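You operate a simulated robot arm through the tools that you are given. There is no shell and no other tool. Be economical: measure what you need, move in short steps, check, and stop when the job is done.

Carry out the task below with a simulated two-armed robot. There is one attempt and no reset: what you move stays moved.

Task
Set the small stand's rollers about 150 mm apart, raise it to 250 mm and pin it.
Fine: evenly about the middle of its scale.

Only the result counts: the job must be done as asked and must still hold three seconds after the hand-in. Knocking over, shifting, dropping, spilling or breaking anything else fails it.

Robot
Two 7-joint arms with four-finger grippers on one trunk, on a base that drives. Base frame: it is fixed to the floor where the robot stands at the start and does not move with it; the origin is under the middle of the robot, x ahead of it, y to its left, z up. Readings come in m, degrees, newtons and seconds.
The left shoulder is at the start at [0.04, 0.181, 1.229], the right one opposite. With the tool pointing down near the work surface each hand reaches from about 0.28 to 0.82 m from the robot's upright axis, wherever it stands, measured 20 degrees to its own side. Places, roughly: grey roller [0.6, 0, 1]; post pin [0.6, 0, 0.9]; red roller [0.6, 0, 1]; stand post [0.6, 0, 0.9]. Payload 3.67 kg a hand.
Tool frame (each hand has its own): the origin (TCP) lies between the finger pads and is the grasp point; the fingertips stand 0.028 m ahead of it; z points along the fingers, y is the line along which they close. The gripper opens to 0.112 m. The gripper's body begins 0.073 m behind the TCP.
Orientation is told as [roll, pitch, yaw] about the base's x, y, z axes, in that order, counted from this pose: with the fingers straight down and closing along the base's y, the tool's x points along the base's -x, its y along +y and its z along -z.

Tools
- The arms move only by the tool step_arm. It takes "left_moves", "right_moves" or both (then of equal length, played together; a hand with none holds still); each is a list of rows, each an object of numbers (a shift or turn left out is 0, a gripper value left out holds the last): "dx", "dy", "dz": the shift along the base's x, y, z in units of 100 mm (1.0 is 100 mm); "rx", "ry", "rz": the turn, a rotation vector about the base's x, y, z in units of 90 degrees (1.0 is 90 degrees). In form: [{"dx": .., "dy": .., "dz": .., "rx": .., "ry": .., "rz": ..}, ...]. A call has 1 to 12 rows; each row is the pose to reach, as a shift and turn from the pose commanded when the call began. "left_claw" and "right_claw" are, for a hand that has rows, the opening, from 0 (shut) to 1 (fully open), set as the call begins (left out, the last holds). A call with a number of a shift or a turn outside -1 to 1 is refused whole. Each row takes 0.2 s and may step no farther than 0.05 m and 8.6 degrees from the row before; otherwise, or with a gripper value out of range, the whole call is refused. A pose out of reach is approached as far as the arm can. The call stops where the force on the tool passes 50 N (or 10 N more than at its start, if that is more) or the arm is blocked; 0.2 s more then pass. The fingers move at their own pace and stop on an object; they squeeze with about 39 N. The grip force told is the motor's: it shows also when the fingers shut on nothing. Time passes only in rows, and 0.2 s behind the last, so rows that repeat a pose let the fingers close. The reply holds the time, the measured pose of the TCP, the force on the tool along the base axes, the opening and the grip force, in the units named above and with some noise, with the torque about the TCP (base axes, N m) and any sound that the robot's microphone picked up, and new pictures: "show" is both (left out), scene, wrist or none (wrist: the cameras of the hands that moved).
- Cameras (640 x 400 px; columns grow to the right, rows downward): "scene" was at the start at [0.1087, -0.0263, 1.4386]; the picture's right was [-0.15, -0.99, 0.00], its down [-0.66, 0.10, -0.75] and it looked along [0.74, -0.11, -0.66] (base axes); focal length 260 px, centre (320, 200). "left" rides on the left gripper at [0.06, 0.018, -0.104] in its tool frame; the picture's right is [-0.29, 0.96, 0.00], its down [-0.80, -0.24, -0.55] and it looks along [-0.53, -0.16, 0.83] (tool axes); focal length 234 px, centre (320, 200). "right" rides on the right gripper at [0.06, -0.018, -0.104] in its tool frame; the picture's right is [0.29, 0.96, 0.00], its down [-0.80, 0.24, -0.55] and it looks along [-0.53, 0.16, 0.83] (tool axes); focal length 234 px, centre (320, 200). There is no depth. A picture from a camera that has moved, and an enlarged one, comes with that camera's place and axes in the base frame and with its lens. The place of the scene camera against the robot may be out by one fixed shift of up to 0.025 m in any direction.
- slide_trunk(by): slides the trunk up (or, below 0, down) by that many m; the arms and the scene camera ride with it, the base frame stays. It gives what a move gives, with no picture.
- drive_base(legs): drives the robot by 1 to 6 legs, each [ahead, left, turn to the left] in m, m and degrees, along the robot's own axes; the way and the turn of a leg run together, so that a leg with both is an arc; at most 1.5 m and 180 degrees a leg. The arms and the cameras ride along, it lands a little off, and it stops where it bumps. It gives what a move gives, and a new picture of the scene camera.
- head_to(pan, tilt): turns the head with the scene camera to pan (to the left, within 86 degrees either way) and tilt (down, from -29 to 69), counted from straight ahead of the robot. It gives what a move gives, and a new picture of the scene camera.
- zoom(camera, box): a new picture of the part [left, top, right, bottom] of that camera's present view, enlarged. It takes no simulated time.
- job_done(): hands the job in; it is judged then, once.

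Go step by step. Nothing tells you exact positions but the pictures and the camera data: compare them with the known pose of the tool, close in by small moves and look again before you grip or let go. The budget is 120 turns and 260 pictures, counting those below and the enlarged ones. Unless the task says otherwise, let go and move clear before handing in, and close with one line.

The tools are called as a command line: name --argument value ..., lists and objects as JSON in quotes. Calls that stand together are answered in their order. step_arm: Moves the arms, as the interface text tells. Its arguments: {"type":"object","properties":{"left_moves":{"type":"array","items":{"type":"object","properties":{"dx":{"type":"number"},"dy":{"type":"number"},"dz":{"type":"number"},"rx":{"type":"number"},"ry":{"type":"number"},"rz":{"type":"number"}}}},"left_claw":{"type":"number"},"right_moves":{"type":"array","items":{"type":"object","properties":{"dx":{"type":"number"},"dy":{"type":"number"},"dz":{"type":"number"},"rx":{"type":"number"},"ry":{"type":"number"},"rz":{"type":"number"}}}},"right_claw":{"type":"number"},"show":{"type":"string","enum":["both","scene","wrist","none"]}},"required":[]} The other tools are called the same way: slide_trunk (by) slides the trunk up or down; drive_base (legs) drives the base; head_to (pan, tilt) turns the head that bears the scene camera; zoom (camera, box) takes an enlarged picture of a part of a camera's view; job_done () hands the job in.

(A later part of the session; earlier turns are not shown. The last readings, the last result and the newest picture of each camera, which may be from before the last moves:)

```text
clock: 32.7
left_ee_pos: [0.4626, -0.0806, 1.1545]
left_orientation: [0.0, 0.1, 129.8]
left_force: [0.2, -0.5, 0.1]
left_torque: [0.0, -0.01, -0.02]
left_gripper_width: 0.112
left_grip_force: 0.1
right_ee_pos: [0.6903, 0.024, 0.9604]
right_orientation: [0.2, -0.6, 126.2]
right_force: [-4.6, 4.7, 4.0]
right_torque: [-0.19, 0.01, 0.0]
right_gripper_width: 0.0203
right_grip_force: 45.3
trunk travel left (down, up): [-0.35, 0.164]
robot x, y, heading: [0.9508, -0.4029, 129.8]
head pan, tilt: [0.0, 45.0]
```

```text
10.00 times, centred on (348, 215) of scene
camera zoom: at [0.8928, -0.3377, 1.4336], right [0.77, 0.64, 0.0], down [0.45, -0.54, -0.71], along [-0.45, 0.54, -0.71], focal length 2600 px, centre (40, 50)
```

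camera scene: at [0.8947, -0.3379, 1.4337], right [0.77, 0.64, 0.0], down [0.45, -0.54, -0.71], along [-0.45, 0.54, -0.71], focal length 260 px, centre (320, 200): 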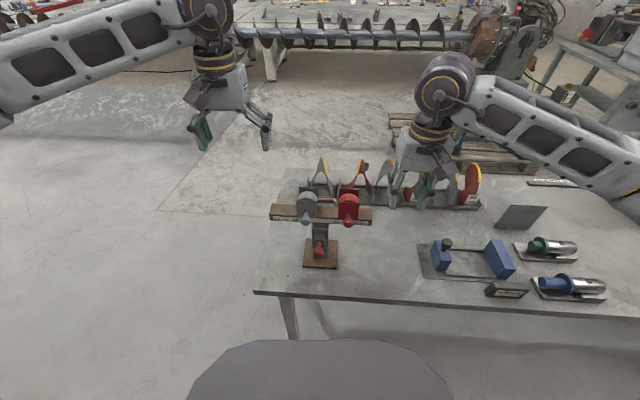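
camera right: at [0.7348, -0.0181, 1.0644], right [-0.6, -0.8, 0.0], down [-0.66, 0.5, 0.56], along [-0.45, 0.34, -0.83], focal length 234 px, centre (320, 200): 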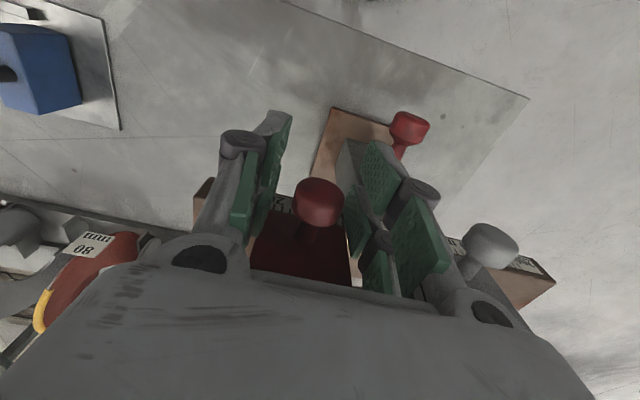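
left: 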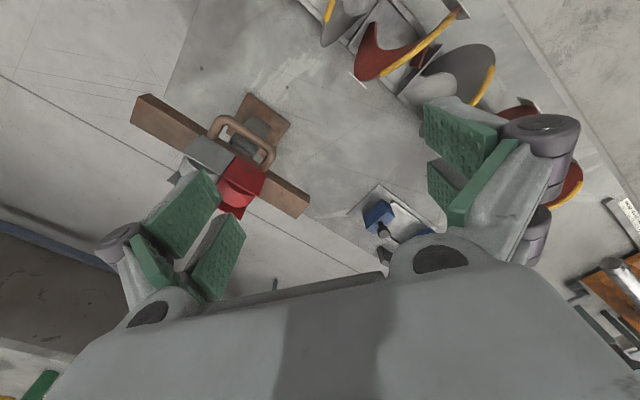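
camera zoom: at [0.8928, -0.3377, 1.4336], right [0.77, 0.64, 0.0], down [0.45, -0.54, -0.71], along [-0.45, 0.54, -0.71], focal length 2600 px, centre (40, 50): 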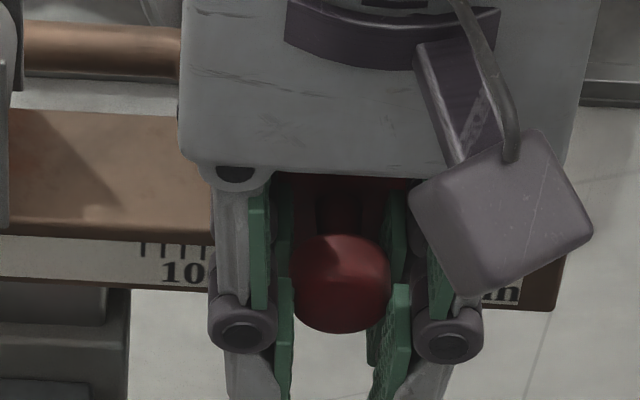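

The red knob moved about 3.5 mm by the picture; about 2.2 mm more is needed.

step_arm --right_moves '[{"dx": 0.01, "dy": 0.007}, {"dx": 0.018, "dy": 0.013}, {"dx": 0.018, "dy": 0.013}]' --show "none"

step_arm --right_moves '[{}, {"dz": 0.05}, {"dz": 0.4}, {"dz": 0.8}, {"dx": 0.3, "dy": 0.22, "dz": 0.9}, {"dx": 0.6, "dy": 0.44, "dz": 0.9}, {"dx": 0.95, "dy": 0.69, "dz": 0.9}]' --right_claw 0.4 --show "none"

zoom --camera "scene" --box '[320, 195, 376, 235]'

zoom --camera "scene" --box '[266, 195, 322, 235]'

```text
clock: 33.5
left_ee_pos: [0.463, -0.0803, 1.1556]
left_orientation: [0.0, 0.1, 129.9]
left_force: [0.2, -0.5, -0.1]
left_torque: [0.04, -0.03, -0.03]
left_gripper_width: 0.1118
left_grip_force: 0.1
right_ee_pos: [0.6928, 0.0247, 0.9609]
right_orientation: [0.3, -0.5, 126.2]
right_force: [-5.3, 5.5, 9.3]
right_torque: [0.05, 0.09, -0.02]
right_gripper_width: 0.0198
right_grip_force: 45.1
trunk travel left (down, up): [-0.35, 0.164]
robot x, y, heading: [0.9521, -0.4029, 129.7]
head pan, tilt: [0.0, 45.0]
```

```text
clock: 35.1
left_ee_pos: [0.4649, -0.0806, 1.155]
left_orientation: [0.1, 0.0, 129.9]
left_force: [0.5, -0.2, -0.7]
left_torque: [0.01, 0.03, 0.02]
left_gripper_width: 0.112
left_grip_force: 0.1
right_ee_pos: [0.7902, 0.0878, 1.0524]
right_orientation: [0.3, -0.5, 126.3]
right_force: [-0.6, 0.8, 1.1]
right_torque: [0.02, 0.05, 0.01]
right_gripper_width: 0.0446
right_grip_force: 0.0
trunk travel left (down, up): [-0.35, 0.164]
robot x, y, heading: [0.9531, -0.4037, 129.8]
head pan, tilt: [0.0, 45.0]
```

```text
10.00 times, centred on (348, 215) of scene
camera zoom: at [0.8951, -0.338, 1.4337], right [0.77, 0.64, 0.0], down [0.45, -0.54, -0.71], along [-0.45, 0.54, -0.71], focal length 2600 px, centre (40, 50)
```

zoom: 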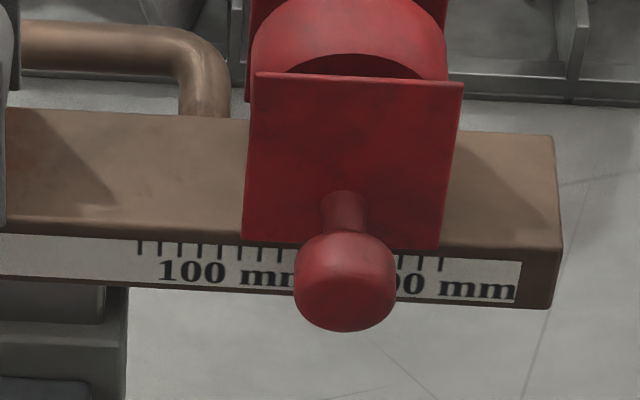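

```text
10.00 times, centred on (294, 215) of scene
camera zoom: at [0.8951, -0.338, 1.4337], right [0.77, 0.64, 0.0], down [0.45, -0.54, -0.71], along [-0.45, 0.54, -0.71], focal length 2600 px, centre (580, 50)
```

zoom: 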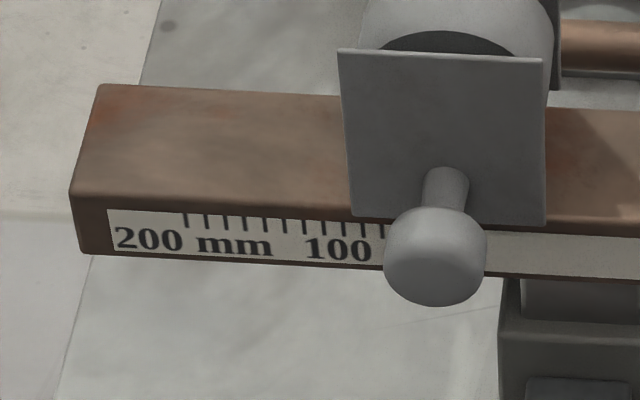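

The red roller now sits on the 150 mark. Next the left hand goes over the grey knob, expected near (0.605, -0.039).

step_arm --left_moves '[{"dx": 0.3, "dy": 0.08, "rz": -0.043}, {"dx": 0.6, "dy": 0.16, "rz": -0.043}, {"dx": 0.95, "dy": 0.24, "rz": -0.043}]' --left_claw 0.4 --show "none"

step_arm --left_moves '[{"dx": 0.3, "dy": 0.1}, {"dx": 0.46, "dy": 0.18, "dz": -0.2}, {"dx": 0.46, "dy": 0.18, "dz": -0.6}, {"dx": 0.46, "dy": 0.18, "dz": -1.0}]'

```text
clock: 35.9
left_ee_pos: [0.5604, -0.0577, 1.1542]
left_orientation: [0.1, 0.2, 126.0]
left_force: [0.3, 0.3, -0.1]
left_torque: [-0.04, 0.01, -0.01]
left_gripper_width: 0.0449
left_grip_force: 0.1
right_ee_pos: [0.7888, 0.0891, 1.0505]
right_orientation: [0.2, -0.5, 126.2]
right_force: [0.9, -0.1, 0.6]
right_torque: [-0.02, 0.0, 0.01]
right_gripper_width: 0.0446
right_grip_force: 0.0
trunk travel left (down, up): [-0.35, 0.164]
robot x, y, heading: [0.9513, -0.405, 130.1]
head pan, tilt: [0.0, 45.0]
```

```text
clock: 36.9
left_ee_pos: [0.6047, -0.0379, 1.0571]
left_orientation: [0.0, -0.1, 126.1]
left_force: [-0.2, -0.2, 0.3]
left_torque: [-0.02, 0.0, -0.02]
left_gripper_width: 0.0447
left_grip_force: 0.0
right_ee_pos: [0.7889, 0.0869, 1.0509]
right_orientation: [0.3, -0.4, 126.2]
right_force: [0.0, 0.1, -0.5]
right_torque: [-0.02, 0.01, -0.02]
right_gripper_width: 0.0447
right_grip_force: 0.0
trunk travel left (down, up): [-0.35, 0.164]
robot x, y, heading: [0.9501, -0.4032, 129.7]
head pan, tilt: [0.0, 45.0]
camera scene: at [0.8935, -0.3375, 1.4336], right [0.77, 0.64, 0.0], down [0.45, -0.54, -0.71], along [-0.45, 0.54, -0.71], focal length 260 px, centre (320, 200)
camera left: at [0.6249, -0.0989, 1.1615], right [-0.94, -0.33, 0.0], down [-0.27, 0.79, 0.55], along [-0.18, 0.52, -0.83], focal length 234 px, centre (320, 200)
```

scene: 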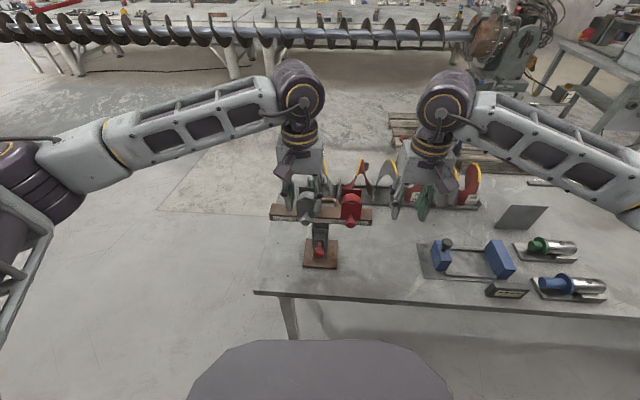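
left: 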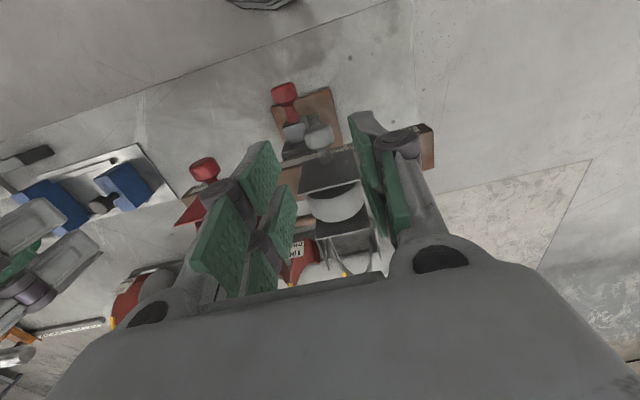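

The grey knob projects to (0.605, -0.040), right under the hand. I'll descend onto it.

step_arm --left_moves '[{"dy": -0.02, "dz": -0.35}, {"dy": -0.02, "dz": -0.7}, {"dy": -0.02, "dz": -0.96}]' --show "wrist"

zoom --camera "scene" --box '[265, 160, 380, 250]'

```text
clock: 37.7
left_ee_pos: [0.604, -0.043, 0.9606]
left_orientation: [0.0, 0.0, 126.0]
left_force: [-0.6, 0.2, -0.6]
left_torque: [0.02, -0.05, 0.03]
left_gripper_width: 0.0449
left_grip_force: 0.1
right_ee_pos: [0.7879, 0.0879, 1.0512]
right_orientation: [0.2, -0.5, 126.3]
right_force: [0.6, 0.1, 0.6]
right_torque: [-0.02, 0.01, 0.01]
right_gripper_width: 0.0448
right_grip_force: 0.0
trunk travel left (down, up): [-0.35, 0.164]
robot x, y, heading: [0.9526, -0.4013, 129.9]
head pan, tilt: [0.0, 45.0]
camera left: at [0.6243, -0.1036, 1.0652], right [-0.94, -0.33, 0.0], down [-0.28, 0.79, 0.55], along [-0.18, 0.52, -0.83], focal length 234 px, centre (320, 200)
```

left: 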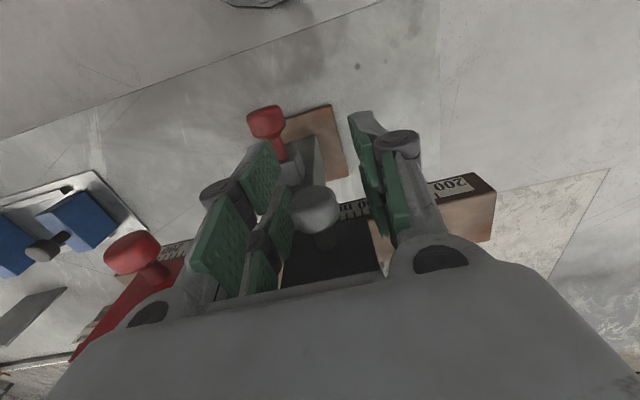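

```text
4.44 times, centred on (322, 205) of scene
camera zoom: at [0.8931, -0.3382, 1.4336], right [0.77, 0.64, 0.0], down [0.45, -0.54, -0.71], along [-0.45, 0.54, -0.71], focal length 1156 px, centre (309, 178)
```

zoom: 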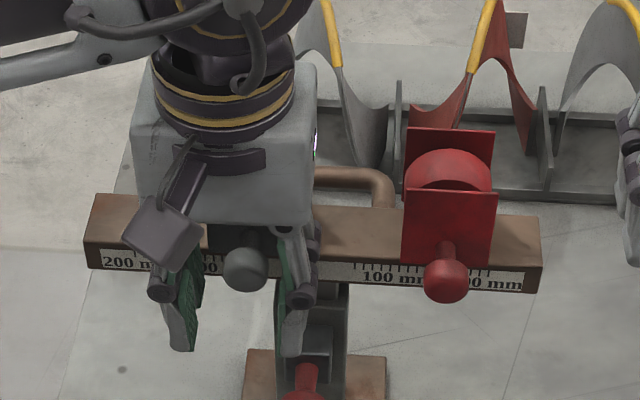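

Aligned. I'll close on the grey knob, then slide it left about 40 mm.

step_arm --left_moves '[{}, {}, {}]' --left_claw 0.0 --show "none"

step_arm --left_moves '[{"dx": -0.06, "dy": -0.044}, {"dx": -0.12, "dy": -0.087}, {"dx": -0.18, "dy": -0.131}, {"dx": -0.24, "dy": -0.174}, {"dx": -0.32, "dy": -0.233}, {"dx": -0.32, "dy": -0.233}]' --show "none"

zoom --camera "scene" --box '[266, 195, 322, 235]'

```text
clock: 38.5
left_ee_pos: [0.6053, -0.0437, 0.9605]
left_orientation: [0.0, -0.1, 126.0]
left_force: [0.6, -0.4, -1.3]
left_torque: [0.31, 0.25, 0.01]
left_gripper_width: 0.0213
left_grip_force: 45.1
right_ee_pos: [0.7887, 0.0874, 1.0516]
right_orientation: [0.2, -0.4, 126.1]
right_force: [-0.3, -0.4, 0.0]
right_torque: [0.02, 0.01, 0.03]
right_gripper_width: 0.0448
right_grip_force: 0.1
trunk travel left (down, up): [-0.35, 0.164]
robot x, y, heading: [0.9542, -0.4005, 129.9]
head pan, tilt: [0.0, 45.0]
```

```text
clock: 39.9
left_ee_pos: [0.5725, -0.0649, 0.96]
left_orientation: [0.1, -0.1, 126.1]
left_force: [0.4, 0.6, 9.0]
left_torque: [0.58, 0.41, -0.1]
left_gripper_width: 0.0224
left_grip_force: 44.6
right_ee_pos: [0.7897, 0.0874, 1.0511]
right_orientation: [0.3, -0.5, 126.1]
right_force: [-0.9, 0.2, -0.2]
right_torque: [-0.01, 0.02, -0.02]
right_gripper_width: 0.0449
right_grip_force: 0.1
trunk travel left (down, up): [-0.35, 0.164]
robot x, y, heading: [0.9536, -0.4017, 129.6]
head pan, tilt: [0.0, 45.0]
```

```text
10.00 times, centred on (294, 215) of scene
camera zoom: at [0.8941, -0.3386, 1.4337], right [0.77, 0.64, 0.0], down [0.45, -0.54, -0.71], along [-0.45, 0.54, -0.71], focal length 2600 px, centre (580, 50)
```

zoom: 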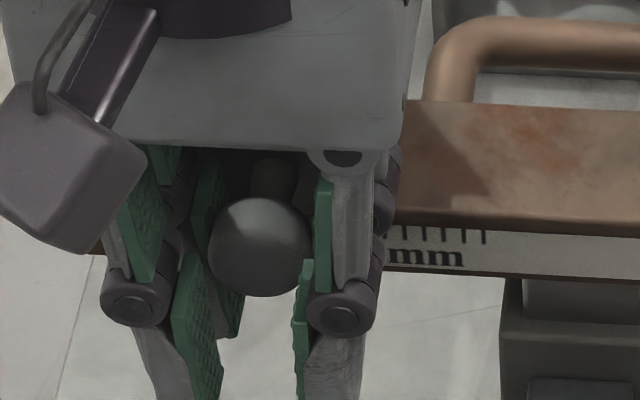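

By the knob's pixel shift it should be near the 150 mark. I'll release and check.

step_arm --left_moves '[{}, {"dz": 0.05}, {"dz": 0.4}, {"dz": 0.9}, {"dx": -0.3, "dy": -0.22, "dz": 1.0}, {"dx": -0.6, "dy": -0.44, "dz": 1.0}, {"dx": -0.8, "dy": -0.6, "dz": 1.0}]' --left_claw 0.4 --show "none"

zoom --camera "scene" --box '[266, 195, 322, 235]'

zoom --camera "scene" --box '[320, 195, 376, 235]'

zoom --camera "scene" --box '[282, 205, 362, 275]'

```text
clock: 41.5
left_ee_pos: [0.4926, -0.1248, 1.0575]
left_orientation: [0.0, -0.1, 125.9]
left_force: [-0.4, 0.0, -1.8]
left_torque: [0.04, 0.0, 0.01]
left_gripper_width: 0.0446
left_grip_force: 0.0
right_ee_pos: [0.7893, 0.0874, 1.0518]
right_orientation: [0.2, -0.5, 126.1]
right_force: [-0.1, -0.7, -0.6]
right_torque: [0.02, 0.01, -0.03]
right_gripper_width: 0.0447
right_grip_force: 0.1
trunk travel left (down, up): [-0.35, 0.164]
robot x, y, heading: [0.9544, -0.4027, 129.7]
head pan, tilt: [0.0, 45.0]
```

```text
10.00 times, centred on (294, 215) of scene
camera zoom: at [0.8933, -0.3388, 1.4337], right [0.77, 0.64, 0.0], down [0.45, -0.54, -0.71], along [-0.45, 0.54, -0.71], focal length 2600 px, centre (580, 50)
```

zoom: 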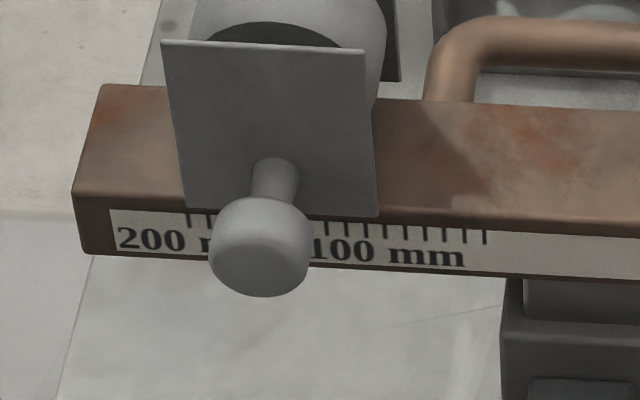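

```text
10.00 times, centred on (348, 215) of scene
camera zoom: at [0.8933, -0.3388, 1.4337], right [0.77, 0.64, 0.0], down [0.45, -0.54, -0.71], along [-0.45, 0.54, -0.71], focal length 2600 px, centre (40, 50)
```

zoom: 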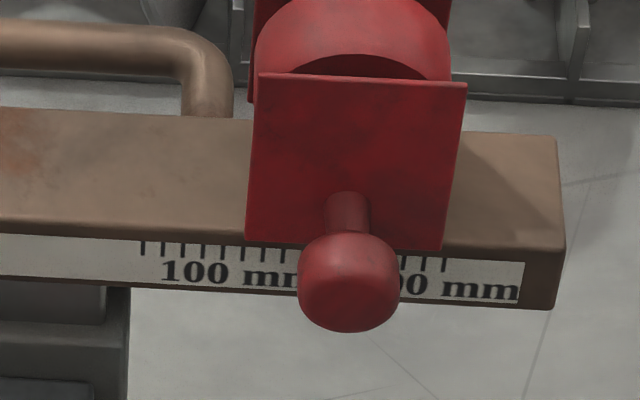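

```text
5.71 times, centred on (322, 240) of scene
camera zoom: at [0.8933, -0.3388, 1.4337], right [0.77, 0.64, 0.0], down [0.45, -0.54, -0.71], along [-0.45, 0.54, -0.71], focal length 1486 px, centre (309, -29)
```

zoom: 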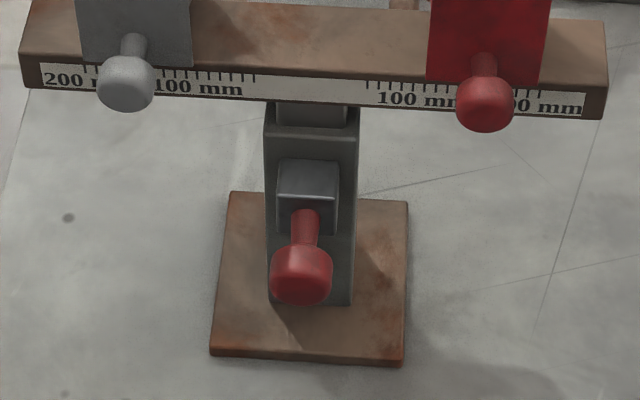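

Grey reads about 151 and red about 150, evenly about the middle, which is good. Next I'll bring the left hand above the beam's middle, turned 90° to grip the beam front-to-back, and look first.

step_arm --left_moves '[{"dz": 0.3, "rz": -0.09}, {"dz": 0.6, "rz": -0.18}, {"dx": 0.1, "dy": 0.1, "dz": 0.8, "rz": -0.27}, {"dx": 0.2, "dy": 0.2, "dz": 0.9, "rz": -0.36}, {"dx": 0.3, "dy": 0.3, "dz": 0.9, "rz": -0.45}, {"dx": 0.4, "dy": 0.4, "dz": 0.9, "rz": -0.54}, {"dx": 0.5, "dy": 0.5, "dz": 0.9, "rz": -0.63}, {"dx": 0.6, "dy": 0.6, "dz": 0.9, "rz": -0.72}, {"dx": 0.7, "dy": 0.7, "dz": 0.9, "rz": -0.81}, {"dx": 0.85, "dy": 0.85, "dz": 0.9, "rz": -0.9}, {"dx": 0.98, "dy": 0.99, "dz": 0.9, "rz": -0.99}]' --left_claw 1.0

```text
clock: 43.9
left_ee_pos: [0.6354, -0.0599, 1.1117]
left_orientation: [7.0, -0.3, 55.9]
left_force: [0.3, 1.0, 0.4]
left_torque: [-0.03, 0.05, -0.03]
left_gripper_width: 0.1112
left_grip_force: 0.0
left hand out of reach, approached as far as the arm can: row 8, 9, 10, 11
right_ee_pos: [0.7905, 0.0877, 1.0501]
right_orientation: [0.3, -0.5, 126.1]
right_force: [-0.7, 0.7, -0.4]
right_torque: [-0.01, 0.02, 0.0]
right_gripper_width: 0.045
right_grip_force: 0.0
trunk travel left (down, up): [-0.35, 0.164]
robot x, y, heading: [0.9513, -0.4014, 129.7]
head pan, tilt: [0.0, 45.0]
camera scene: at [0.8954, -0.3373, 1.4335], right [0.77, 0.64, 0.0], down [0.45, -0.54, -0.71], along [-0.45, 0.54, -0.71], focal length 260 px, centre (320, 200)
camera left: at [0.5965, -0.1091, 1.2158], right [-0.63, 0.77, 0.12], down [0.7, 0.49, 0.52], along [0.35, 0.41, -0.84], focal length 234 px, centre (320, 200)
```

scene: 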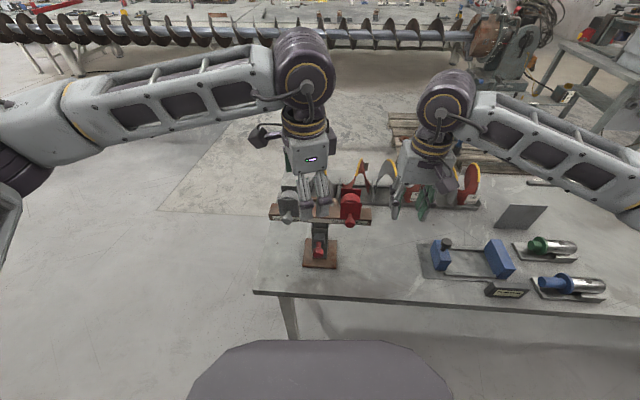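
left: 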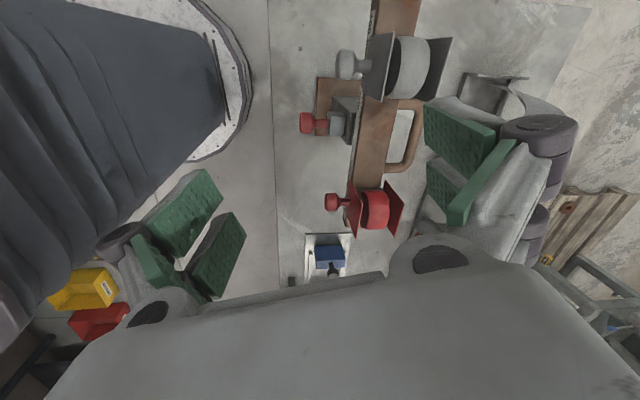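

The left wrist hits its limit turning that way; the view shows the handle loop with about 28 mm of free gap behind the beam. I'll back out and try turning the other way.

step_arm --left_moves '[{"dx": -0.1, "dy": -0.1, "rz": 0.09}, {"dx": -0.2, "dy": -0.2, "rz": 0.18}, {"dx": -0.3, "dy": -0.3, "rz": 0.27}, {"dx": -0.4, "dy": -0.4, "rz": 0.36}, {"dx": -0.5, "dy": -0.5, "rz": 0.45}, {"dx": -0.5, "dy": -0.5, "rz": 0.54}, {"dx": -0.5, "dy": -0.5, "rz": 0.63}, {"dx": -0.5, "dy": -0.5, "rz": 0.72}, {"dx": -0.5, "dy": -0.5, "rz": 0.81}, {"dx": -0.5, "dy": -0.5, "rz": 0.9}, {"dx": -0.5, "dy": -0.5, "rz": 0.99}]' --show "none"

step_arm --left_moves '[{"rz": 0.09}, {"rz": 0.18}, {"rz": 0.27}, {"rz": 0.36}, {"rz": 0.45}, {"rz": 0.54}, {"rz": 0.63}, {"rz": 0.72}, {"rz": 0.81}, {"rz": 0.9}, {"rz": 0.99}]'

```text
clock: 46.3
left_ee_pos: [0.5828, -0.1124, 1.1072]
left_orientation: [6.8, -0.2, 145.3]
left_force: [0.2, 0.9, 0.4]
left_torque: [0.01, 0.01, 0.0]
left_gripper_width: 0.1121
left_grip_force: 0.0
right_ee_pos: [0.7893, 0.0886, 1.0514]
right_orientation: [0.1, -0.5, 126.2]
right_force: [0.0, 0.4, -0.4]
right_torque: [0.02, 0.01, 0.02]
right_gripper_width: 0.0446
right_grip_force: 0.0
trunk travel left (down, up): [-0.35, 0.164]
robot x, y, heading: [0.9531, -0.4049, 130.0]
head pan, tilt: [0.0, 45.0]
```

```text
clock: 48.7
left_ee_pos: [0.5823, -0.1133, 1.1077]
left_orientation: [6.8, -0.2, -125.6]
left_force: [0.0, 0.7, -0.4]
left_torque: [-0.01, 0.01, 0.04]
left_gripper_width: 0.1122
left_grip_force: 0.0
right_ee_pos: [0.7888, 0.0881, 1.0524]
right_orientation: [0.1, -0.6, 126.3]
right_force: [0.2, -0.1, 0.4]
right_torque: [0.01, 0.01, 0.02]
right_gripper_width: 0.0445
right_grip_force: 0.0
trunk travel left (down, up): [-0.35, 0.164]
robot x, y, heading: [0.9511, -0.4013, 129.7]
head pan, tilt: [0.0, 45.0]
camera scene: at [0.8933, -0.3383, 1.4336], right [0.77, 0.64, 0.0], down [0.45, -0.54, -0.71], along [-0.45, 0.54, -0.71], focal length 260 px, centre (320, 200)
camera left: at [0.6223, -0.069, 1.2133], right [0.61, -0.79, 0.11], down [-0.71, -0.47, 0.52], along [-0.36, -0.4, -0.84], focal length 234 px, centre (320, 200)
```

scene: 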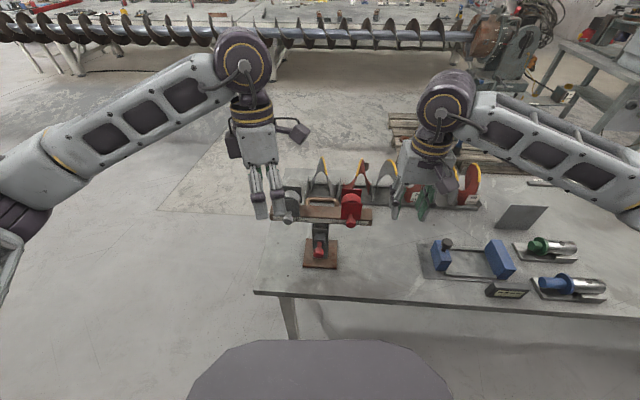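
left: 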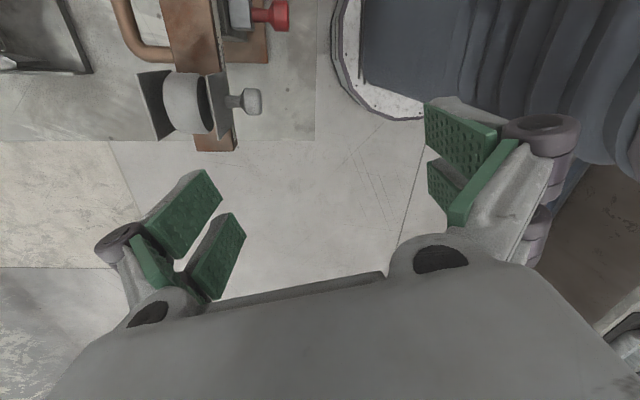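

Turning this way works. I'll level the hand, set its yaw to 216.5° and move over the beam's middle.

step_arm --left_moves '[{"dz": 0.1, "rx": 0.0178, "ry": 0.0182, "rz": -0.066}, {"dx": 0.05, "dy": 0.3, "dz": 0.2, "rx": 0.0357, "ry": 0.0364, "rz": -0.133}, {"dx": 0.1, "dy": 0.6, "dz": 0.2, "rx": 0.0535, "ry": 0.0546, "rz": -0.199}, {"dx": 0.2, "dy": 0.95, "dz": 0.2, "rx": 0.0535, "ry": 0.0546, "rz": -0.199}]' --show "none"

step_arm --left_moves '[{"dx": 0.05, "dy": 0.33}]'

zoom --camera "left" --box '[220, 60, 440, 230]'

```text
clock: 49.7
left_ee_pos: [0.6046, -0.0151, 1.1262]
left_orientation: [0.0, -0.4, -143.7]
left_force: [0.8, -0.4, -0.2]
left_torque: [-0.03, 0.02, 0.0]
left_gripper_width: 0.112
left_grip_force: 0.0
right_ee_pos: [0.7884, 0.0891, 1.0502]
right_orientation: [0.3, -0.5, 126.2]
right_force: [-0.8, 0.9, -1.2]
right_torque: [-0.01, 0.05, -0.01]
right_gripper_width: 0.045
right_grip_force: 0.0
trunk travel left (down, up): [-0.35, 0.164]
robot x, y, heading: [0.9541, -0.4001, 129.8]
head pan, tilt: [0.0, 45.0]
```

```text
clock: 50.1
left_ee_pos: [0.6094, 0.0185, 1.1266]
left_orientation: [0.0, -0.3, -143.7]
left_force: [0.5, 0.3, -0.9]
left_torque: [-0.06, 0.0, -0.02]
left_gripper_width: 0.1122
left_grip_force: 0.0
right_ee_pos: [0.7886, 0.0888, 1.0511]
right_orientation: [0.4, -0.5, 126.2]
right_force: [0.9, 0.9, -0.3]
right_torque: [-0.01, 0.0, 0.0]
right_gripper_width: 0.0449
right_grip_force: 0.1
trunk travel left (down, up): [-0.35, 0.164]
robot x, y, heading: [0.9518, -0.4041, 130.1]
head pan, tilt: [0.0, 45.0]
camera scene: at [0.8944, -0.336, 1.4335], right [0.77, 0.64, 0.0], down [0.45, -0.54, -0.71], along [-0.45, 0.54, -0.71], focal length 260 px, centre (320, 200)
camera left: at [0.6682, 0.037, 1.2304], right [0.33, -0.94, 0.0], down [-0.78, -0.28, 0.56], along [-0.53, -0.19, -0.83], focal length 234 px, centre (320, 200)
```

scene: 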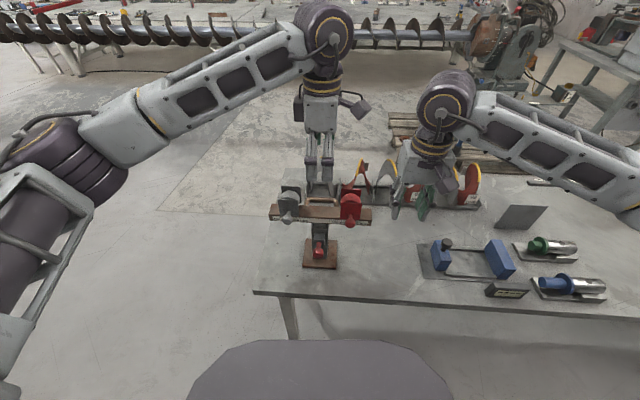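
left: 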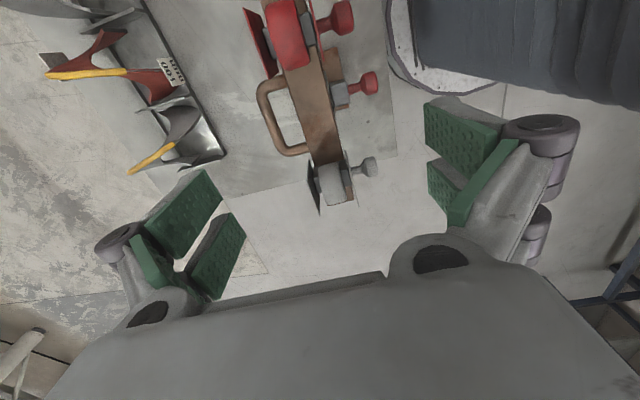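

```text
2.35 times, centred on (330, 145) of left
camera zoom: at [0.6682, 0.037, 1.2304], right [0.33, -0.94, 0.0], down [-0.78, -0.28, 0.56], along [-0.53, -0.19, -0.83], focal length 551 px, centre (296, 329)
```

zoom: 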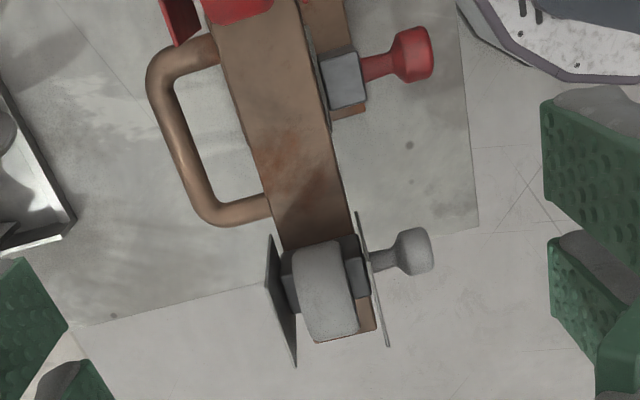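

A clear view: the beam centre lies under the hand, and the handle loop leaves about 32 mm behind the beam. I'll narrow to 50 mm, shift slightly and descend partway.

step_arm --left_moves '[{"dx": -0.034, "dy": -0.02}, {"dx": -0.034, "dy": -0.02, "dz": -0.4}, {"dx": -0.034, "dy": -0.02, "dz": -0.8}, {"dx": -0.034, "dy": -0.02, "dz": -1.0}]' --left_claw 0.46 --show "none"

zoom --camera "left" --box '[200, 60, 440, 260]'

zoom --camera "scene" --box '[265, 150, 380, 240]'

```text
clock: 51.1
left_ee_pos: [0.6061, 0.0138, 1.0245]
left_orientation: [-0.1, -0.1, -143.6]
left_force: [-0.7, 0.1, 0.1]
left_torque: [0.02, -0.01, -0.03]
left_gripper_width: 0.0512
left_grip_force: 0.0
right_ee_pos: [0.7883, 0.0885, 1.0519]
right_orientation: [0.3, -0.5, 126.2]
right_force: [-0.5, -0.5, 0.3]
right_torque: [0.0, 0.01, 0.0]
right_gripper_width: 0.0446
right_grip_force: 0.0
trunk travel left (down, up): [-0.35, 0.164]
robot x, y, heading: [0.9526, -0.4028, 129.8]
head pan, tilt: [0.0, 45.0]
```

```text
2.00 times, centred on (320, 160) of left
camera zoom: at [0.6649, 0.0329, 1.1289], right [0.34, -0.94, 0.0], down [-0.78, -0.28, 0.56], along [-0.53, -0.19, -0.83], focal length 468 px, centre (320, 280)
```

zoom: 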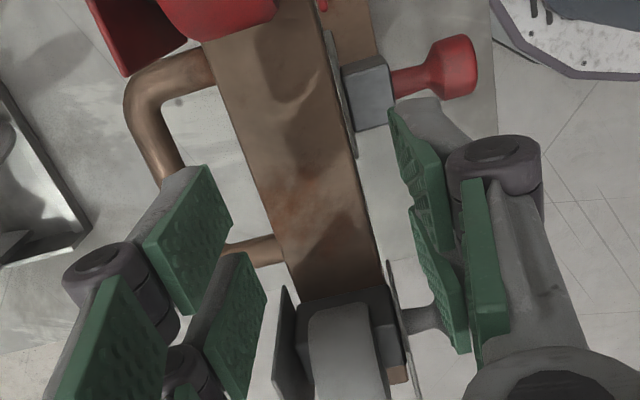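

```text
4.44 times, centred on (322, 195) of scene
camera zoom: at [0.8934, -0.3381, 1.4336], right [0.77, 0.64, 0.0], down [0.45, -0.54, -0.71], along [-0.45, 0.54, -0.71], focal length 1156 px, centre (309, 222)
```

zoom: 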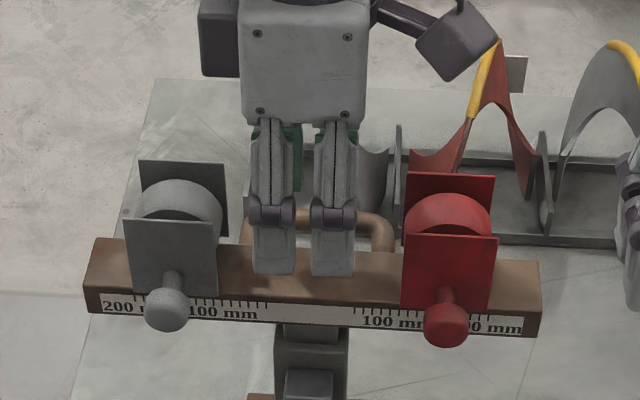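

The grippers are two-pronged per side, so fitting inside the loop would be tight. I'll open wide, shift back about 24 mm, and straddle both the beam's front face and the handle bar.

step_arm --left_moves '[{"dx": -0.07, "dy": 0.1}, {"dx": -0.14, "dy": 0.2}, {"dx": -0.14, "dy": 0.2, "dz": -0.1}, {"dx": -0.14, "dy": 0.2, "dz": -0.35}]' --left_claw 1.0 --show "none"

zoom --camera "left" --box '[140, 60, 500, 285]'

zoom --camera "scene" --box '[265, 150, 380, 240]'

```text
clock: 52.1
left_ee_pos: [0.5886, 0.0341, 0.9932]
left_orientation: [-0.1, -0.2, -143.7]
left_force: [-0.9, 0.3, 0.1]
left_torque: [-0.01, 0.0, -0.02]
left_gripper_width: 0.1122
left_grip_force: 0.1
right_ee_pos: [0.7892, 0.0865, 1.051]
right_orientation: [0.2, -0.4, 126.2]
right_force: [0.0, -0.6, 0.8]
right_torque: [0.03, 0.0, 0.0]
right_gripper_width: 0.0448
right_grip_force: 0.1
trunk travel left (down, up): [-0.35, 0.164]
robot x, y, heading: [0.9512, -0.4053, 129.9]
head pan, tilt: [0.0, 45.0]
```

```text
1.78 times, centred on (320, 172) of left
camera zoom: at [0.6484, 0.0531, 1.0969], right [0.34, -0.94, 0.0], down [-0.78, -0.28, 0.56], along [-0.53, -0.19, -0.83], focal length 416 px, centre (320, 249)
```

zoom: 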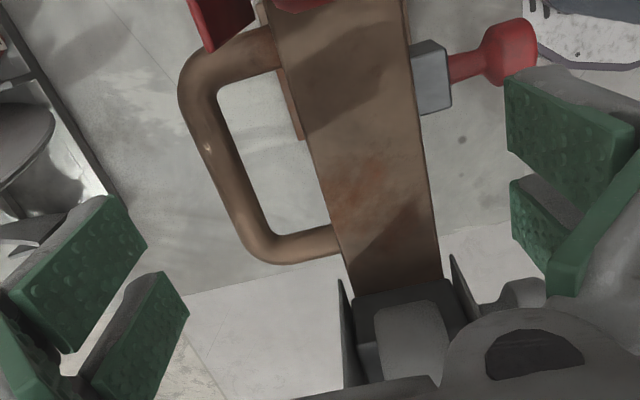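

```text
4.44 times, centred on (322, 195) of scene
camera zoom: at [0.8929, -0.3378, 1.4336], right [0.77, 0.64, 0.0], down [0.45, -0.54, -0.71], along [-0.45, 0.54, -0.71], focal length 1156 px, centre (309, 222)
```

zoom: 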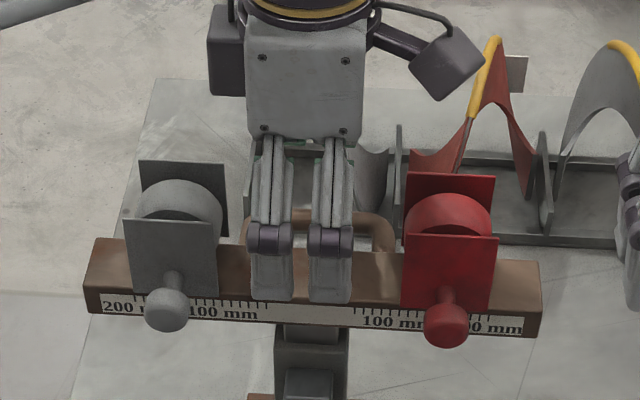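

Well centred over beam and handle. I'll descend to grip height and close gently.

step_arm --left_moves '[{"dx": 0.025, "dy": 0.018, "dz": -0.2}, {"dx": 0.025, "dy": 0.018, "dz": -0.48}]' --show "none"

step_arm --left_moves '[{}, {}, {}]' --left_claw 0.0 --show "none"

zoom --camera "left" --box '[140, 60, 500, 285]'

zoom --camera "scene" --box '[260, 170, 380, 290]'

```text
clock: 52.7
left_ee_pos: [0.5924, 0.0378, 0.9444]
left_orientation: [-0.1, -0.2, -143.7]
left_force: [0.1, 0.6, 0.5]
left_torque: [-0.01, -0.02, 0.01]
left_gripper_width: 0.112
left_grip_force: 0.1
right_ee_pos: [0.7889, 0.0883, 1.0516]
right_orientation: [0.2, -0.5, 126.2]
right_force: [-0.9, 0.0, -1.1]
right_torque: [0.0, -0.01, 0.04]
right_gripper_width: 0.0448
right_grip_force: 0.1
trunk travel left (down, up): [-0.35, 0.164]
robot x, y, heading: [0.9503, -0.4069, 130.2]
head pan, tilt: [0.0, 45.0]
```

```text
clock: 53.5
left_ee_pos: [0.591, 0.037, 0.9453]
left_orientation: [0.0, -0.3, -143.7]
left_force: [-0.5, -0.5, 0.3]
left_torque: [-0.29, -0.18, -0.19]
left_gripper_width: 0.0806
left_grip_force: 44.8
right_ee_pos: [0.7886, 0.0879, 1.0518]
right_orientation: [0.3, -0.6, 126.2]
right_force: [0.1, -0.2, 0.6]
right_torque: [0.01, 0.01, -0.03]
right_gripper_width: 0.0448
right_grip_force: 0.0
trunk travel left (down, up): [-0.35, 0.164]
robot x, y, heading: [0.9532, -0.4014, 129.9]
head pan, tilt: [0.0, 45.0]
```

```text
1.78 times, centred on (320, 172) of left
camera zoom: at [0.651, 0.0572, 1.0489], right [0.34, -0.94, 0.0], down [-0.78, -0.28, 0.56], along [-0.53, -0.19, -0.83], focal length 416 px, centre (320, 249)
```

zoom: 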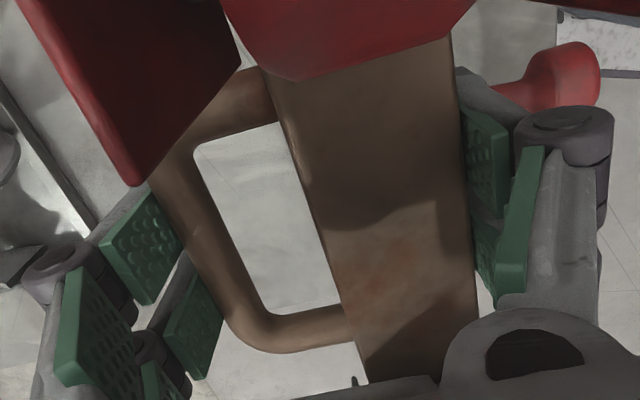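

```text
3.33 times, centred on (320, 230) of scene
camera zoom: at [0.8933, -0.3381, 1.4336], right [0.77, 0.64, 0.0], down [0.45, -0.54, -0.71], along [-0.45, 0.54, -0.71], focal length 867 px, centre (320, 100)
```

zoom: 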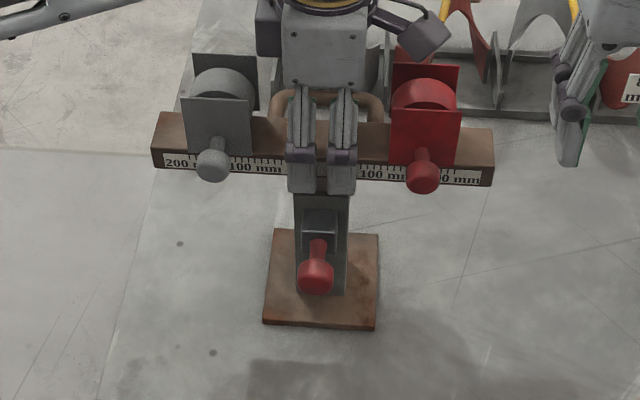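

The beam and handle are gripped at 81 mm with almost no net force. The pin knob triangulates to about (0.646, -0.040, 0.878); I'll bring the right hand round, tilted 45°, to approach it from the front.

step_arm --right_moves '[{"dx": 0.1, "dy": -0.14, "rx": 0.067, "ry": 0.05}, {"dx": 0.25, "dy": -0.34, "rx": 0.134, "ry": 0.099}, {"dx": 0.4, "dy": -0.54, "rx": 0.201, "ry": 0.149}, {"dx": 0.54, "dy": -0.72, "rx": 0.268, "ry": 0.198}, {"dx": 0.5, "dy": -0.75, "rx": 0.335, "ry": 0.248}, {"dx": 0.4, "dy": -0.82, "rx": 0.402, "ry": 0.2975}, {"dx": 0.1, "dy": -1.0, "dz": -0.2, "rx": 0.402, "ry": 0.2975}]' --right_claw 0.45

```text
clock: 55.1
left_ee_pos: [0.5929, 0.0382, 0.9454]
left_orientation: [0.0, -0.3, -143.6]
left_force: [-1.3, -0.1, 0.3]
left_torque: [-0.16, -0.03, -0.4]
left_gripper_width: 0.0806
left_grip_force: 44.6
right_ee_pos: [0.749, 0.0073, 1.0232]
right_orientation: [0.6, -45.6, 126.0]
right_force: [0.0, -0.6, -0.1]
right_torque: [0.01, -0.03, -0.01]
right_gripper_width: 0.0505
right_grip_force: 0.1
right hand out of reach, approached as far as the arm can: row 4, 5, 6, 7
trunk travel left (down, up): [-0.35, 0.164]
robot x, y, heading: [0.9562, -0.4015, 129.9]
head pan, tilt: [0.0, 45.0]
camera scene: at [0.8932, -0.3382, 1.4336], right [0.77, 0.64, 0.0], down [0.45, -0.54, -0.71], along [-0.45, 0.54, -0.71], focal length 260 px, centre (320, 200)
camera right: at [0.8329, -0.0747, 1.0541], right [-0.65, -0.73, -0.2], down [-0.28, -0.01, 0.96], along [-0.7, 0.68, -0.2], focal length 234 px, centre (320, 200)
```

scene: 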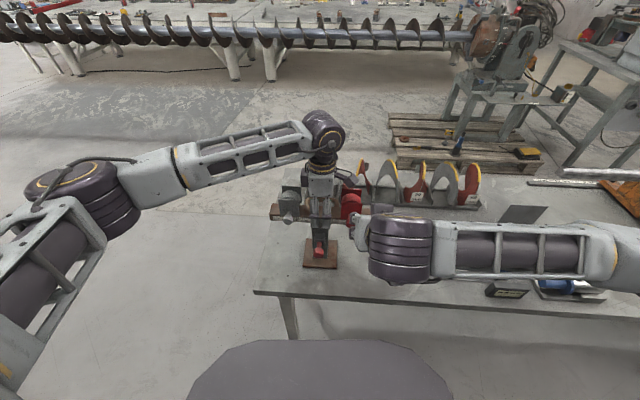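
right: 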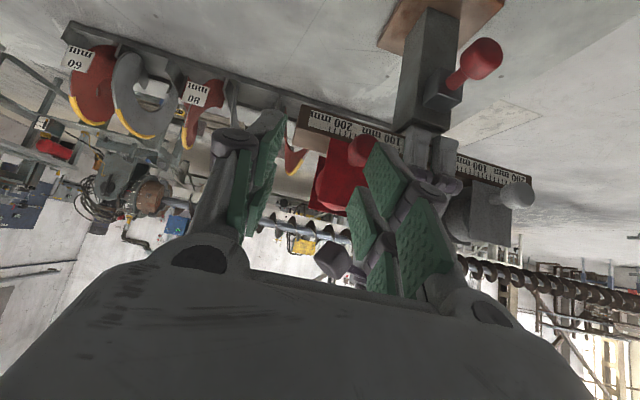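

The right arm is too folded at this distance. I'll release the left hand, lift it clear, and back the base off by 0.15 m for room.

step_arm --left_moves '[{}, {}, {"dz": 0.3}, {"dz": 0.7}, {"dz": 1.0}]' --left_claw 1.0 --show "none"

step_arm --left_moves '[{"dz": 0.4}, {"dz": 0.7}]' --show "none"

drive_base --legs '[[-0.15, 0, 0]]'

```text
clock: 56.3
left_ee_pos: [0.5927, 0.0343, 1.0481]
left_orientation: [-0.1, -0.4, -143.7]
left_force: [-0.9, 0.5, -0.2]
left_torque: [0.0, -0.03, -0.01]
left_gripper_width: 0.112
left_grip_force: 0.0
right_ee_pos: [0.7497, 0.0078, 1.0229]
right_orientation: [0.7, -45.4, 125.9]
right_force: [0.3, 0.2, -0.8]
right_torque: [0.0, -0.01, -0.02]
right_gripper_width: 0.0504
right_grip_force: 0.1
trunk travel left (down, up): [-0.35, 0.164]
robot x, y, heading: [0.9493, -0.4053, 129.9]
head pan, tilt: [0.0, 45.0]
```

```text
clock: 56.9
left_ee_pos: [0.5934, 0.0347, 1.1178]
left_orientation: [0.0, -0.2, -143.8]
left_force: [-1.6, 0.0, 0.2]
left_torque: [-0.04, 0.04, 0.02]
left_gripper_width: 0.1118
left_grip_force: 0.0
right_ee_pos: [0.7503, 0.0071, 1.0229]
right_orientation: [0.6, -45.6, 125.9]
right_force: [1.1, -0.1, 0.5]
right_torque: [-0.02, 0.01, 0.03]
right_gripper_width: 0.0503
right_grip_force: 0.0
trunk travel left (down, up): [-0.35, 0.164]
robot x, y, heading: [0.9536, -0.4014, 129.9]
head pan, tilt: [0.0, 45.0]
```

```text
clock: 58.3
left_ee_pos: [0.6869, -0.0783, 1.1166]
left_orientation: [0.0, -0.3, -143.5]
left_force: [0.3, 0.0, 0.7]
left_torque: [-0.01, 0.01, 0.0]
left_gripper_width: 0.112
left_grip_force: 0.0
right_ee_pos: [0.8426, -0.1066, 1.0231]
right_orientation: [0.5, -45.4, 126.1]
right_force: [0.6, 0.7, 0.4]
right_torque: [0.02, 0.04, 0.01]
right_gripper_width: 0.0503
right_grip_force: 0.1
trunk travel left (down, up): [-0.35, 0.164]
robot x, y, heading: [1.051, -0.5201, 129.6]
head pan, tilt: [0.0, 45.0]
camera scene: at [0.9876, -0.4513, 1.4335], right [0.77, 0.64, 0.0], down [0.45, -0.54, -0.71], along [-0.45, 0.54, -0.71], focal length 260 px, centre (320, 200)
```

scene: 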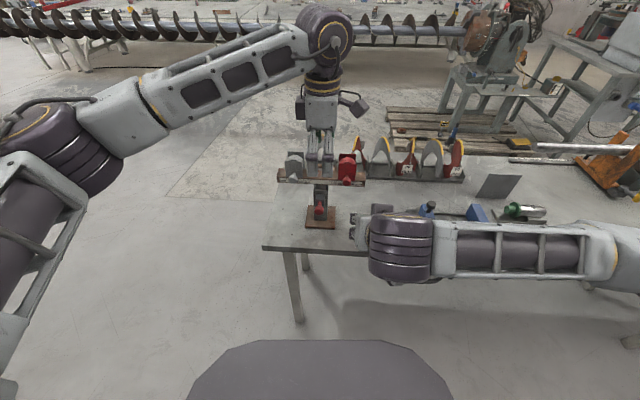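

Room gained. I'll move the left hand back over the beam and the right hand toward the pin's standoff.

step_arm --left_moves '[{"dx": -0.23, "dy": 0.28}, {"dx": -0.46, "dy": 0.57}, {"dx": -0.7, "dy": 0.85}, {"dx": -0.95, "dy": 1.0}, {"dx": -0.95, "dy": 1.0}]' --right_moves '[{"dx": -0.3, "dy": 0.0}, {"dx": -0.6, "dy": 0.0, "dz": -0.1}, {"dx": -0.9, "dy": -0.05, "dz": -0.2}, {"dx": -1.0, "dy": -0.05, "dz": -0.3}, {"dx": -1.0, "dy": -0.05, "dz": -0.5}]' --show "none"

step_arm --left_moves '[{"dy": 0.15}, {"dy": 0.15}, {"dy": 0.15, "dz": -0.4}, {"dy": 0.15, "dz": -0.8}, {"dy": 0.15, "dz": -1.0}]' --right_moves '[{"dx": -0.25, "dy": 0.02, "dz": -0.1}, {"dx": -0.55, "dy": 0.05, "dz": -0.3}, {"dx": -0.55, "dy": 0.1, "dz": -0.3}, {"dx": -0.55, "dy": 0.15, "dz": -0.3}, {"dx": -0.55, "dy": 0.15, "dz": -0.3}]'

```text
clock: 59.5
left_ee_pos: [0.5917, 0.0196, 1.1191]
left_orientation: [-0.1, -0.3, -143.5]
left_force: [-0.7, 0.6, 0.4]
left_torque: [0.01, -0.01, 0.02]
left_gripper_width: 0.112
left_grip_force: 0.2
right_ee_pos: [0.7436, -0.1125, 0.9723]
right_orientation: [0.6, -45.5, 126.1]
right_force: [0.1, 0.2, 0.2]
right_torque: [0.01, -0.01, 0.0]
right_gripper_width: 0.0506
right_grip_force: 0.0
trunk travel left (down, up): [-0.35, 0.164]
robot x, y, heading: [1.0489, -0.5194, 129.8]
head pan, tilt: [0.0, 45.0]
```

```text
clock: 60.7
left_ee_pos: [0.5892, 0.0341, 1.0157]
left_orientation: [0.0, -0.2, -143.4]
left_force: [-0.6, 0.1, 0.0]
left_torque: [-0.03, -0.03, -0.01]
left_gripper_width: 0.1118
left_grip_force: 0.2
right_ee_pos: [0.6887, -0.097, 0.9425]
right_orientation: [0.5, -45.5, 126.2]
right_force: [0.6, -0.5, 0.8]
right_torque: [0.03, -0.01, -0.02]
right_gripper_width: 0.0504
right_grip_force: 0.1
trunk travel left (down, up): [-0.35, 0.164]
robot x, y, heading: [1.0511, -0.517, 130.0]
head pan, tilt: [0.0, 45.0]
camera scene: at [0.9878, -0.4523, 1.4336], right [0.77, 0.64, 0.0], down [0.45, -0.54, -0.71], along [-0.45, 0.54, -0.71], focal length 260 px, centre (320, 200)
camera right: at [0.7738, -0.178, 0.9739], right [-0.65, -0.73, -0.2], down [-0.29, -0.01, 0.96], along [-0.7, 0.68, -0.2], focal length 234 px, centre (320, 200)
camera left: at [0.649, 0.0527, 1.1195], right [0.34, -0.94, 0.0], down [-0.78, -0.28, 0.56], along [-0.52, -0.19, -0.83], focal length 234 px, centre (320, 200)
```

scene: 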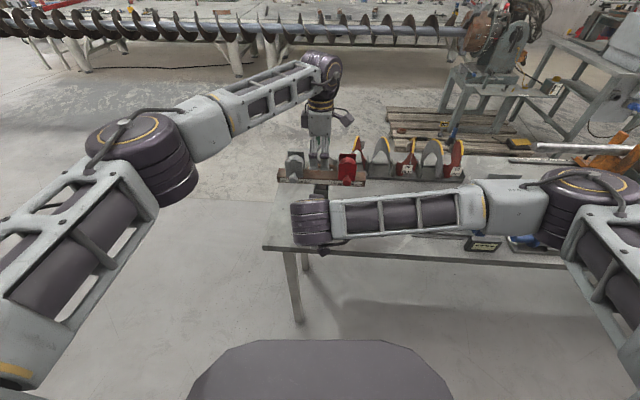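
right: 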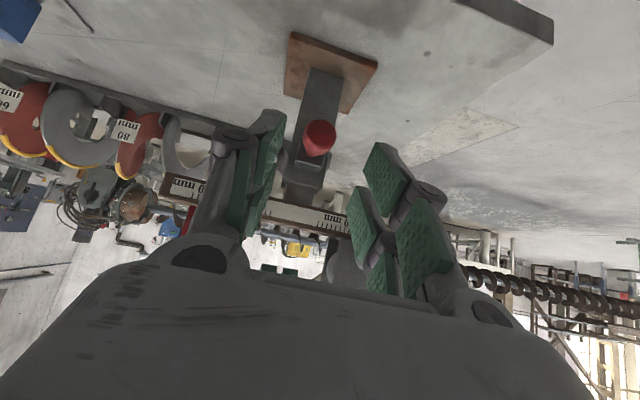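
left: 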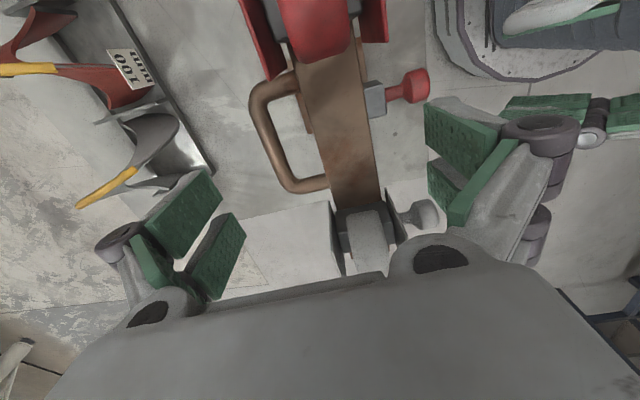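

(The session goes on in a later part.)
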